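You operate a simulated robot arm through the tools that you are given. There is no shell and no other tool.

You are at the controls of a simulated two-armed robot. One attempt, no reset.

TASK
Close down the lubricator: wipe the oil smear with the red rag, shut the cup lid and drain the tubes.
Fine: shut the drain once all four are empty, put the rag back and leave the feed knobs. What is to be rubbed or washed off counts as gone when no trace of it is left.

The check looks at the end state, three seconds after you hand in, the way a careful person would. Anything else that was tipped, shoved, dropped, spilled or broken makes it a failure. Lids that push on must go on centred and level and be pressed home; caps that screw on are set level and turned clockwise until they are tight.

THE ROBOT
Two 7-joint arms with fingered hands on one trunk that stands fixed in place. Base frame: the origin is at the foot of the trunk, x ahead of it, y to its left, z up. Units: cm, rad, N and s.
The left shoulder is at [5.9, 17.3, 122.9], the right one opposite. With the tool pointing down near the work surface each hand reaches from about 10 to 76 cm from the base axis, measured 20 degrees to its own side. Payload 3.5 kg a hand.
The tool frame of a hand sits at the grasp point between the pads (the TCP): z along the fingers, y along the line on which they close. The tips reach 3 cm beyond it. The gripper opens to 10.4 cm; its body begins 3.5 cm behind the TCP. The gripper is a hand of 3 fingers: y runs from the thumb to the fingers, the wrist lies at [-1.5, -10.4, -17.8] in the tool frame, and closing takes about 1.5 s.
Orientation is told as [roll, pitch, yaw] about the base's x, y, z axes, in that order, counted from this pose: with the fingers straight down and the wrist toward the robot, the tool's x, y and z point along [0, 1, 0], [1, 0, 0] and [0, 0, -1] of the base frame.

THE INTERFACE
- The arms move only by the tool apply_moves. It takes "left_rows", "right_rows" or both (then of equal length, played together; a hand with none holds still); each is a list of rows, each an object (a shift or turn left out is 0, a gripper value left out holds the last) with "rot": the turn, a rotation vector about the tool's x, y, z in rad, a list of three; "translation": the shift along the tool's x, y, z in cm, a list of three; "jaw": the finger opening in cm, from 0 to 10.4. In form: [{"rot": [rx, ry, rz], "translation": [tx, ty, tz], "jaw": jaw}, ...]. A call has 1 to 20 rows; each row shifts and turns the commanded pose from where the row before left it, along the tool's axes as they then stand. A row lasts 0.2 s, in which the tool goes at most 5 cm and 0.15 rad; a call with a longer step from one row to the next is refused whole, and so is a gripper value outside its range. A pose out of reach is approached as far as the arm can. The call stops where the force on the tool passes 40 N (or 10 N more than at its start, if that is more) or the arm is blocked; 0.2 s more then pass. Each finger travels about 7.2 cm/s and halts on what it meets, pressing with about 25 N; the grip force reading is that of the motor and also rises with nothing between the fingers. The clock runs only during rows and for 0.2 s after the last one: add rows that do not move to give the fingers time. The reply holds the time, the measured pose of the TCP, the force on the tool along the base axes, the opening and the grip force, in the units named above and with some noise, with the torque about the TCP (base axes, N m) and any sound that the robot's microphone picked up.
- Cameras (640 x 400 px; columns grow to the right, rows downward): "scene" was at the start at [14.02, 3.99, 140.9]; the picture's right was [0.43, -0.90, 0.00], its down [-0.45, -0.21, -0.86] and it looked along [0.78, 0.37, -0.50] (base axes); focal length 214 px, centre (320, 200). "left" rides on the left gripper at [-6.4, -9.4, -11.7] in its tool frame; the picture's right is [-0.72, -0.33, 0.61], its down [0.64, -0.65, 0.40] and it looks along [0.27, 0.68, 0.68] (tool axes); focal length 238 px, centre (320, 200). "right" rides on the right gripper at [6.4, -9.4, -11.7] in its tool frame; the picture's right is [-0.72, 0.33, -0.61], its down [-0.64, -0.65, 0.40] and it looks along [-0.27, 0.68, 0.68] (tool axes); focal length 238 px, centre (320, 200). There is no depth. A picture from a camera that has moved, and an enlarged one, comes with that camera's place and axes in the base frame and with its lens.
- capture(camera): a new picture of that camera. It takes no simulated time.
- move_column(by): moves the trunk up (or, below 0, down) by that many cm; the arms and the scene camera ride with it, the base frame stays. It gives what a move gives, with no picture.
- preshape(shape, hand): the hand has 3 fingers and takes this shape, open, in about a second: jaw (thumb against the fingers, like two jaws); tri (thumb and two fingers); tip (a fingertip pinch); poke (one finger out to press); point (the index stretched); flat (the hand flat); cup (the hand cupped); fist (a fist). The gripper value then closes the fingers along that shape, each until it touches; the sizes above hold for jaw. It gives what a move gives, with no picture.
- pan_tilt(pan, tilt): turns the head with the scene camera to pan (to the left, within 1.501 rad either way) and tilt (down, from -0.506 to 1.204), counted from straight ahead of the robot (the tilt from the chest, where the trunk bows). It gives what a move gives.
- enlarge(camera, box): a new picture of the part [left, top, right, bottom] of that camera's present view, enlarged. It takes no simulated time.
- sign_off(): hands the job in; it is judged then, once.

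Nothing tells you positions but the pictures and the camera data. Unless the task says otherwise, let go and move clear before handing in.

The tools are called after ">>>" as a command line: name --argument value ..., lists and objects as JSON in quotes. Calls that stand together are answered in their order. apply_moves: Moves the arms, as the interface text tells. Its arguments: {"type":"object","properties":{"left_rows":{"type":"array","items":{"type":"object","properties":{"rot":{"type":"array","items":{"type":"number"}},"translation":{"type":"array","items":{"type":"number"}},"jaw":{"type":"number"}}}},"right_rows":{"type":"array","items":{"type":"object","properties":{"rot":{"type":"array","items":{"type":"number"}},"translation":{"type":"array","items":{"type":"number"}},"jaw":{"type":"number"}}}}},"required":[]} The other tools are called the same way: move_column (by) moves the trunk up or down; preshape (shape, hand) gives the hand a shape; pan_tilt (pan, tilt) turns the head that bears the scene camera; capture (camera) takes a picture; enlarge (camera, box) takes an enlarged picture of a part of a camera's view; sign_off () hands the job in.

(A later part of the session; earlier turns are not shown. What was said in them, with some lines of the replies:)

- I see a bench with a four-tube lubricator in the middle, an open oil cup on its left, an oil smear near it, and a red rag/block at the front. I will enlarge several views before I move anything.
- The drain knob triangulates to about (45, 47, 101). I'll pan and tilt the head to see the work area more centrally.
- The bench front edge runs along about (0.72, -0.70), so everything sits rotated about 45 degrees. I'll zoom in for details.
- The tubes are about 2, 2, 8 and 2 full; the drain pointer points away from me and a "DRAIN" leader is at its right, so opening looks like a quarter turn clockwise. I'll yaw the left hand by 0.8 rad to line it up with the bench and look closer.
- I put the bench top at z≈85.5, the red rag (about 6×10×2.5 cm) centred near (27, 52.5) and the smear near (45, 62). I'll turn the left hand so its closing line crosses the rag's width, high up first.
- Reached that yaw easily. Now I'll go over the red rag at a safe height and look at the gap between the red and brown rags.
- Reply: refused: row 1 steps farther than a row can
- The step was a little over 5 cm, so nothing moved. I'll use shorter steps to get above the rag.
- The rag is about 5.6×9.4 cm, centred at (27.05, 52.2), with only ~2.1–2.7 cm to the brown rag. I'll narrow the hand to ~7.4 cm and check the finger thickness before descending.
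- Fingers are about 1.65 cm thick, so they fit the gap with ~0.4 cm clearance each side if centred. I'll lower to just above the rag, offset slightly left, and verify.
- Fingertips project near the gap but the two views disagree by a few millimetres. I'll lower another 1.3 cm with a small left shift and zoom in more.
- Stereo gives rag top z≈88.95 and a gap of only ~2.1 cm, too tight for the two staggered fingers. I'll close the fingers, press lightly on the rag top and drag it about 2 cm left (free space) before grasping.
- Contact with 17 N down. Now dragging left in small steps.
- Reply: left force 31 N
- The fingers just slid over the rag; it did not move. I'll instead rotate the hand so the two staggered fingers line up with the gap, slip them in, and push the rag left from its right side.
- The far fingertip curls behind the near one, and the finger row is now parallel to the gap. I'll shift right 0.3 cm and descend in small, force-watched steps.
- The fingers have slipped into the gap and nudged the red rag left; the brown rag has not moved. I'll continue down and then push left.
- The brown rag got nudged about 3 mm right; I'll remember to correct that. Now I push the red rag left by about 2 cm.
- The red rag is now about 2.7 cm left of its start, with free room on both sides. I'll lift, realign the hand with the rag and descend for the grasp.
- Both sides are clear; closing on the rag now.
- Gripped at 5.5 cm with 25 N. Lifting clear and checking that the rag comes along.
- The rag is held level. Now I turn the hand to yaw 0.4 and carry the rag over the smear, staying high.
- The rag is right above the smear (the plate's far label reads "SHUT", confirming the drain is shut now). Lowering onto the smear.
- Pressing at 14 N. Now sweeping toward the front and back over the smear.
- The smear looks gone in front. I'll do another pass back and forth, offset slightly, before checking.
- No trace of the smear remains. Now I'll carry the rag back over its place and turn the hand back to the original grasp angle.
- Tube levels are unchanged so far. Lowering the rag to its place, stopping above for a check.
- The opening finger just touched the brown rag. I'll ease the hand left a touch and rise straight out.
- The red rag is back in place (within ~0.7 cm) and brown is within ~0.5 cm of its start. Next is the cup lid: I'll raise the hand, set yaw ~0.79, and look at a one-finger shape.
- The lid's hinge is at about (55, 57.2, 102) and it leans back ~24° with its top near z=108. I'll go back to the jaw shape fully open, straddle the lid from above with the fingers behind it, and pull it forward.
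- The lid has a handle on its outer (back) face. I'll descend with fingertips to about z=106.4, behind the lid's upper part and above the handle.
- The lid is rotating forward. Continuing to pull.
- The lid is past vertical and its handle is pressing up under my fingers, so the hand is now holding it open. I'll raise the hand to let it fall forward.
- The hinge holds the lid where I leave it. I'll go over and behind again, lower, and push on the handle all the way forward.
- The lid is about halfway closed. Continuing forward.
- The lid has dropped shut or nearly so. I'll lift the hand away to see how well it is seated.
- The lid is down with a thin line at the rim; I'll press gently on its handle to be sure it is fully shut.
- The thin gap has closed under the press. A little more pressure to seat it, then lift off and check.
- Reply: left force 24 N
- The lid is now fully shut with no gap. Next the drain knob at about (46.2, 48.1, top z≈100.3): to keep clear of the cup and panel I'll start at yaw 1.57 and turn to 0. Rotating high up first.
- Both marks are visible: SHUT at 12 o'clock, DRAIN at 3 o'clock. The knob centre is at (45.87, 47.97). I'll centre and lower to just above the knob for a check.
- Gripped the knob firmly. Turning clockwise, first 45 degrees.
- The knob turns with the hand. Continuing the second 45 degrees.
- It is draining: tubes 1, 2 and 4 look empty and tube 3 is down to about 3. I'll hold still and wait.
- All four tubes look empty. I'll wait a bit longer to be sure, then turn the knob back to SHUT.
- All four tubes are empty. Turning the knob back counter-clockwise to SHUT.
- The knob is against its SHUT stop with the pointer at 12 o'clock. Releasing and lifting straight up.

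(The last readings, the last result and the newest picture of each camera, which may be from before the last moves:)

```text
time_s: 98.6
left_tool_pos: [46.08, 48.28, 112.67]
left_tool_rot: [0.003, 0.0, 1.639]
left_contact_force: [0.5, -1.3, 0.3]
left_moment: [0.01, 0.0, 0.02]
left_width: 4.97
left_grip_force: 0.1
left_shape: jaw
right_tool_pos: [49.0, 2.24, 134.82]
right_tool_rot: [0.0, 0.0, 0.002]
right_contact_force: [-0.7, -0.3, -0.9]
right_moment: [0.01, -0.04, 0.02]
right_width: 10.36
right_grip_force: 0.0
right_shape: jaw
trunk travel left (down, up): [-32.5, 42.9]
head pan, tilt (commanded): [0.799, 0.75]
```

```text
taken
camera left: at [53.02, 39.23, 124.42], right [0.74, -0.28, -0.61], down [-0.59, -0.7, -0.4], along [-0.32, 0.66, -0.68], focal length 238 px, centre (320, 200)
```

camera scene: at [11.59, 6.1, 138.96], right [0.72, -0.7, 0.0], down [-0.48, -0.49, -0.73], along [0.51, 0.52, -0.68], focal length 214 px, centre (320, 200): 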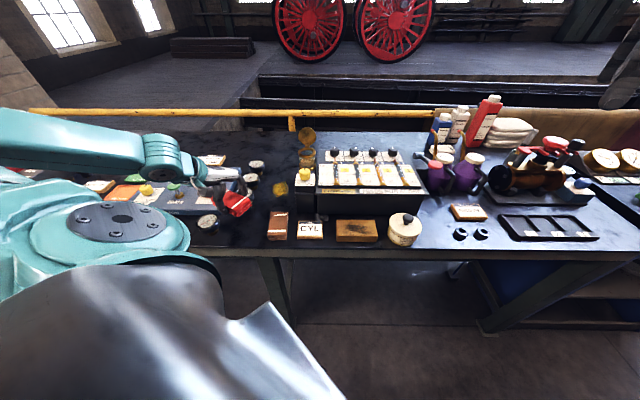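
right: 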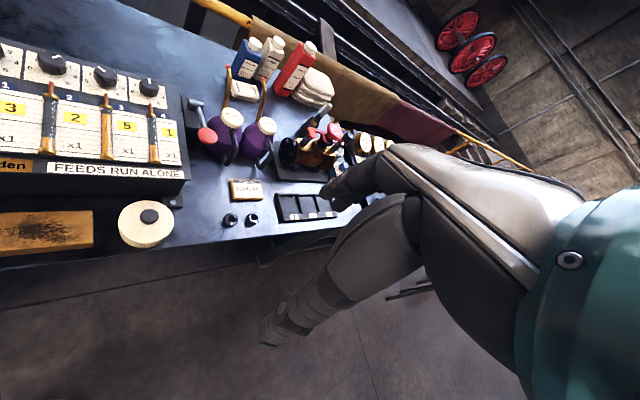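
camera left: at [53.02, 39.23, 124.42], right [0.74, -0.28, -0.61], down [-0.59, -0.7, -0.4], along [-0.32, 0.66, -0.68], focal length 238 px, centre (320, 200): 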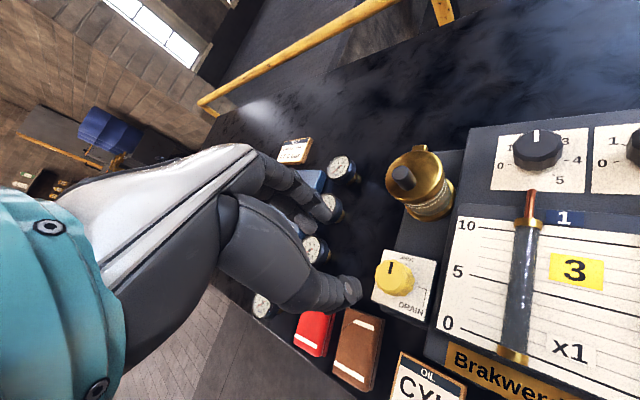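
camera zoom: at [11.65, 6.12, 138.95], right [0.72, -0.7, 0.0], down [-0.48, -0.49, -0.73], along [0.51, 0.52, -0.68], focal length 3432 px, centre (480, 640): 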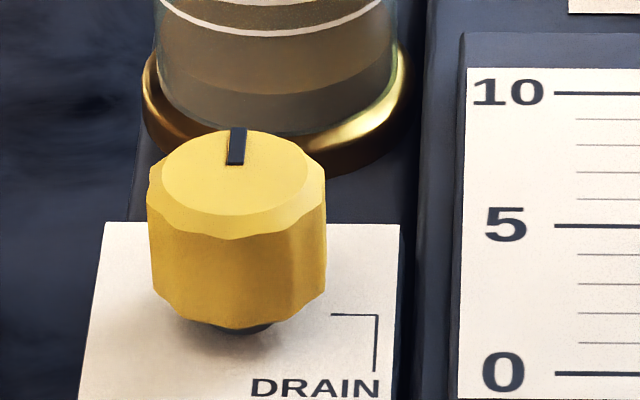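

Drain is shut, tubes empty, lid closed and feed knobs untouched. I'll retract the left hand up and back to where it started, then inspect everything.

>>> apply_moves --left_rows '[{"translation": [0, 0, -4.5]}, {"translation": [0, 0, -4.5]}, {"rot": [0, 0, 0.149]}, {"rot": [0, 0, 0.149]}, {"rot": [0, 0, 0.149]}, {"rot": [0, 0, 0.149]}, {"rot": [0, 0, 0.149]}, {"rot": [0, 0, 0.149]}, {"rot": [0, 0, 0.149]}, {"rot": [0, 0, 0.149]}, {"rot": [0, 0, 0.149]}, {"rot": [0, 0, 0.149]}, {"rot": [0, 0, 0.149]}, {"translation": [-2.6, -3.4, 0]}, {"translation": [-2.6, -3.4, 0]}, {"translation": [-2.6, -3.4, -1.5]}, {"translation": [-2.6, -3.4, -1.5]}, {}]'

>>> capture --camera "scene"

>>> enlarge --camera "scene" --box '[200, 140, 330, 250]'

>>> enlarge --camera "scene" --box '[270, 120, 430, 250]'

>>> capture --camera "left"

```text
time_s: 102.4
left_tool_pos: [32.5, 37.86, 124.9]
left_tool_rot: [0.001, 0.002, -0.001]
left_contact_force: [0.8, 1.2, 0.1]
left_moment: [-0.01, -0.02, 0.01]
left_width: 5.0
left_grip_force: 0.0
left_shape: jaw
right_tool_pos: [49.05, 2.31, 134.84]
right_tool_rot: [0.0, 0.002, 0.0]
right_contact_force: [0.6, 0.2, 0.4]
right_moment: [0.0, 0.0, -0.02]
right_width: 10.41
right_grip_force: 0.0
right_shape: jaw
trunk travel left (down, up): [-32.5, 42.9]
head pan, tilt (commanded): [0.799, 0.75]
```

```text
taken
camera scene: at [11.66, 6.11, 138.94], right [0.72, -0.7, 0.0], down [-0.48, -0.49, -0.73], along [0.51, 0.52, -0.68], focal length 214 px, centre (320, 200)
```

scene: 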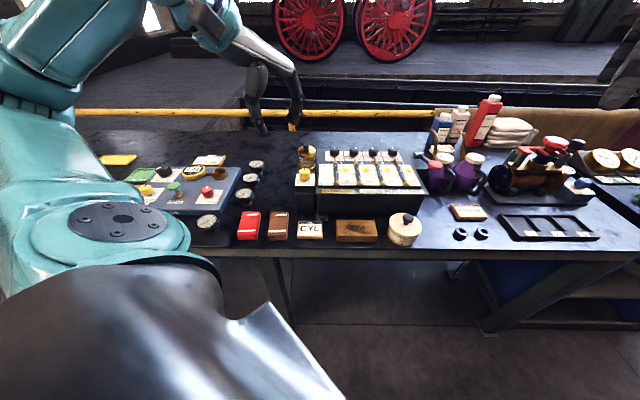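

```text
3.64 times, centred on (265, 195) of scene
camera zoom: at [11.66, 6.11, 138.94], right [0.72, -0.7, 0.0], down [-0.48, -0.49, -0.73], along [0.51, 0.52, -0.68], focal length 780 px, centre (520, 218)
```

zoom: 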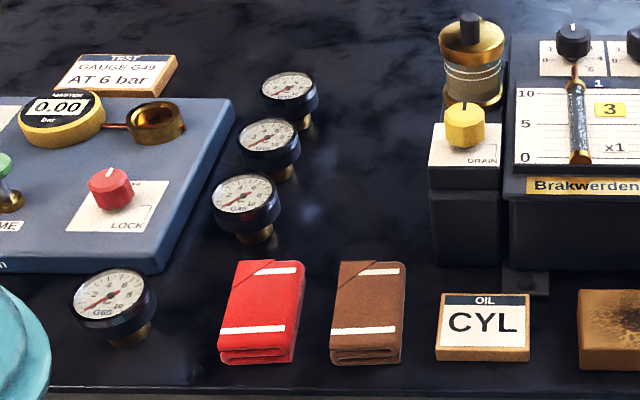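

```text
3.08 times, centred on (350, 185) of scene
camera zoom: at [11.66, 6.11, 138.94], right [0.72, -0.7, 0.0], down [-0.48, -0.49, -0.73], along [0.51, 0.52, -0.68], focal length 660 px, centre (228, 246)
```

zoom: 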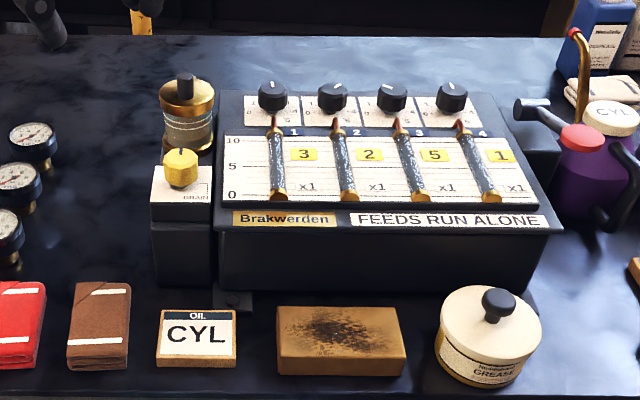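

```text
taken
camera left: at [23.06, 31.37, 136.56], right [-0.33, -0.72, -0.61], down [-0.65, 0.64, -0.4], along [0.68, 0.27, -0.68], focal length 238 px, centre (320, 200)
```

left: 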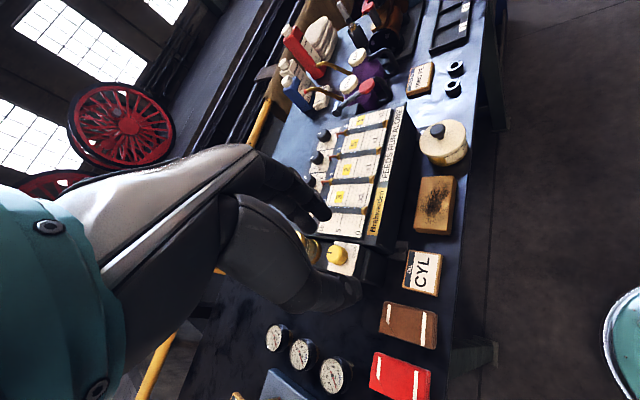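

>>> enlarge --camera "scene" --box '[255, 160, 310, 210]'

>>> enlarge --camera "scene" --box '[310, 150, 430, 190]'

>>> enlarge --camera "scene" --box '[285, 130, 335, 190]'

>>> enlarge --camera "scene" --box '[215, 185, 305, 245]'

```text
8.00 times, centred on (282, 185) of scene
camera zoom: at [11.66, 6.11, 138.94], right [0.72, -0.7, 0.0], down [-0.48, -0.49, -0.73], along [0.51, 0.52, -0.68], focal length 1716 px, centre (620, 320)
```

zoom: 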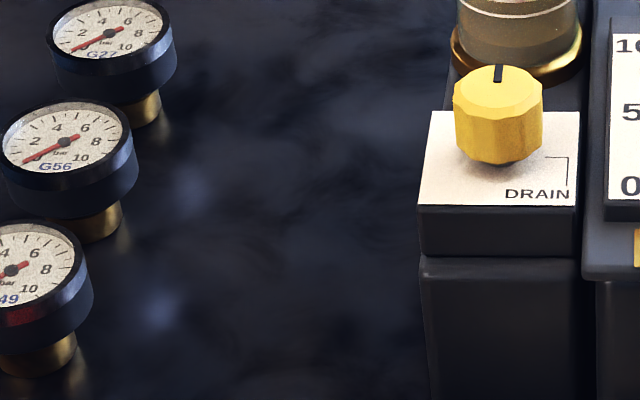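

```text
5.33 times, centred on (370, 170) of scene
camera zoom: at [11.66, 6.11, 138.94], right [0.72, -0.7, 0.0], down [-0.48, -0.49, -0.73], along [0.51, 0.52, -0.68], focal length 1144 px, centre (53, 360)
```

zoom: 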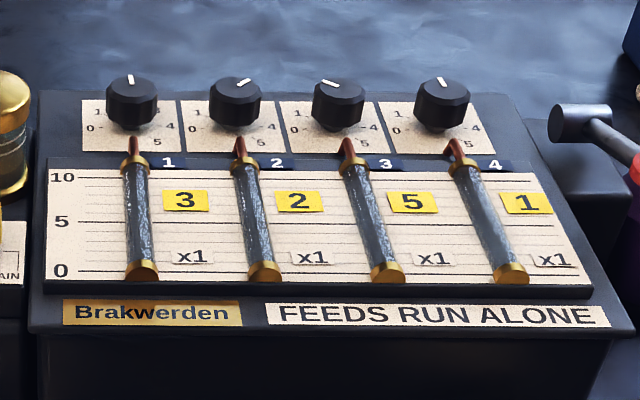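

```text
6.67 times, centred on (310, 160) of scene
camera zoom: at [11.66, 6.11, 138.94], right [0.72, -0.7, 0.0], down [-0.48, -0.49, -0.73], along [0.51, 0.52, -0.68], focal length 1430 px, centre (387, 467)
```

zoom: 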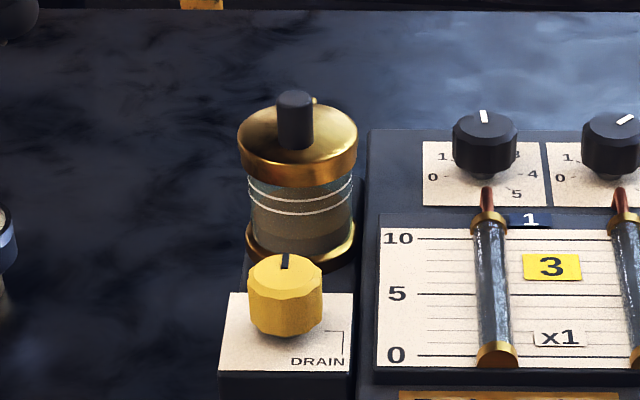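

```text
6.67 times, centred on (260, 215) of scene
camera zoom: at [11.66, 6.11, 138.94], right [0.72, -0.7, 0.0], down [-0.48, -0.49, -0.73], along [0.51, 0.52, -0.68], focal length 1430 px, centre (720, 100)
```

zoom: 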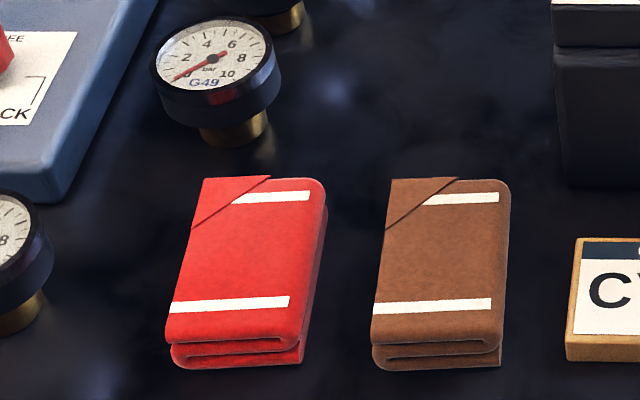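

The smear is gone without a trace and the cup lid is fully shut. All four tubes are empty, and the drain pointer is back at SHUT. The feed knobs are untouched, both hands are clear, and the red rag is back about 7 mm left of where it was. The brown rag beside it was nudged about 5 mm to the right; I'm leaving it, since reaching into that narrow gap again could disturb more. Handing in now.

>>> sign_off

```text
The job is handed in.
```

I handed the job in. The closing pictures show everything you asked for done, but one thing outside the task got moved. I don't have the result of the check yet.

- **Oil smear:** wiped with the red rag. No trace shows in close-up pictures.
- **Cup lid:** closed and pressed down on its handle. The thin gap at the rim is gone.
- **Tubes:** all four drained to empty, and they were still empty in the last pictures.
- **Drain:** turned back to its SHUT stop.
- **Feed knobs:** not touched.
- **Red rag:** put back about 7 mm left of where it started, at nearly the same angle.
- **Brown rag:** I shoved it about 5 mm to the right while working my fingers into the narrow gap beside the red one. I left it there because reaching in again risked moving more.

Both hands are empty and clear of the bench.
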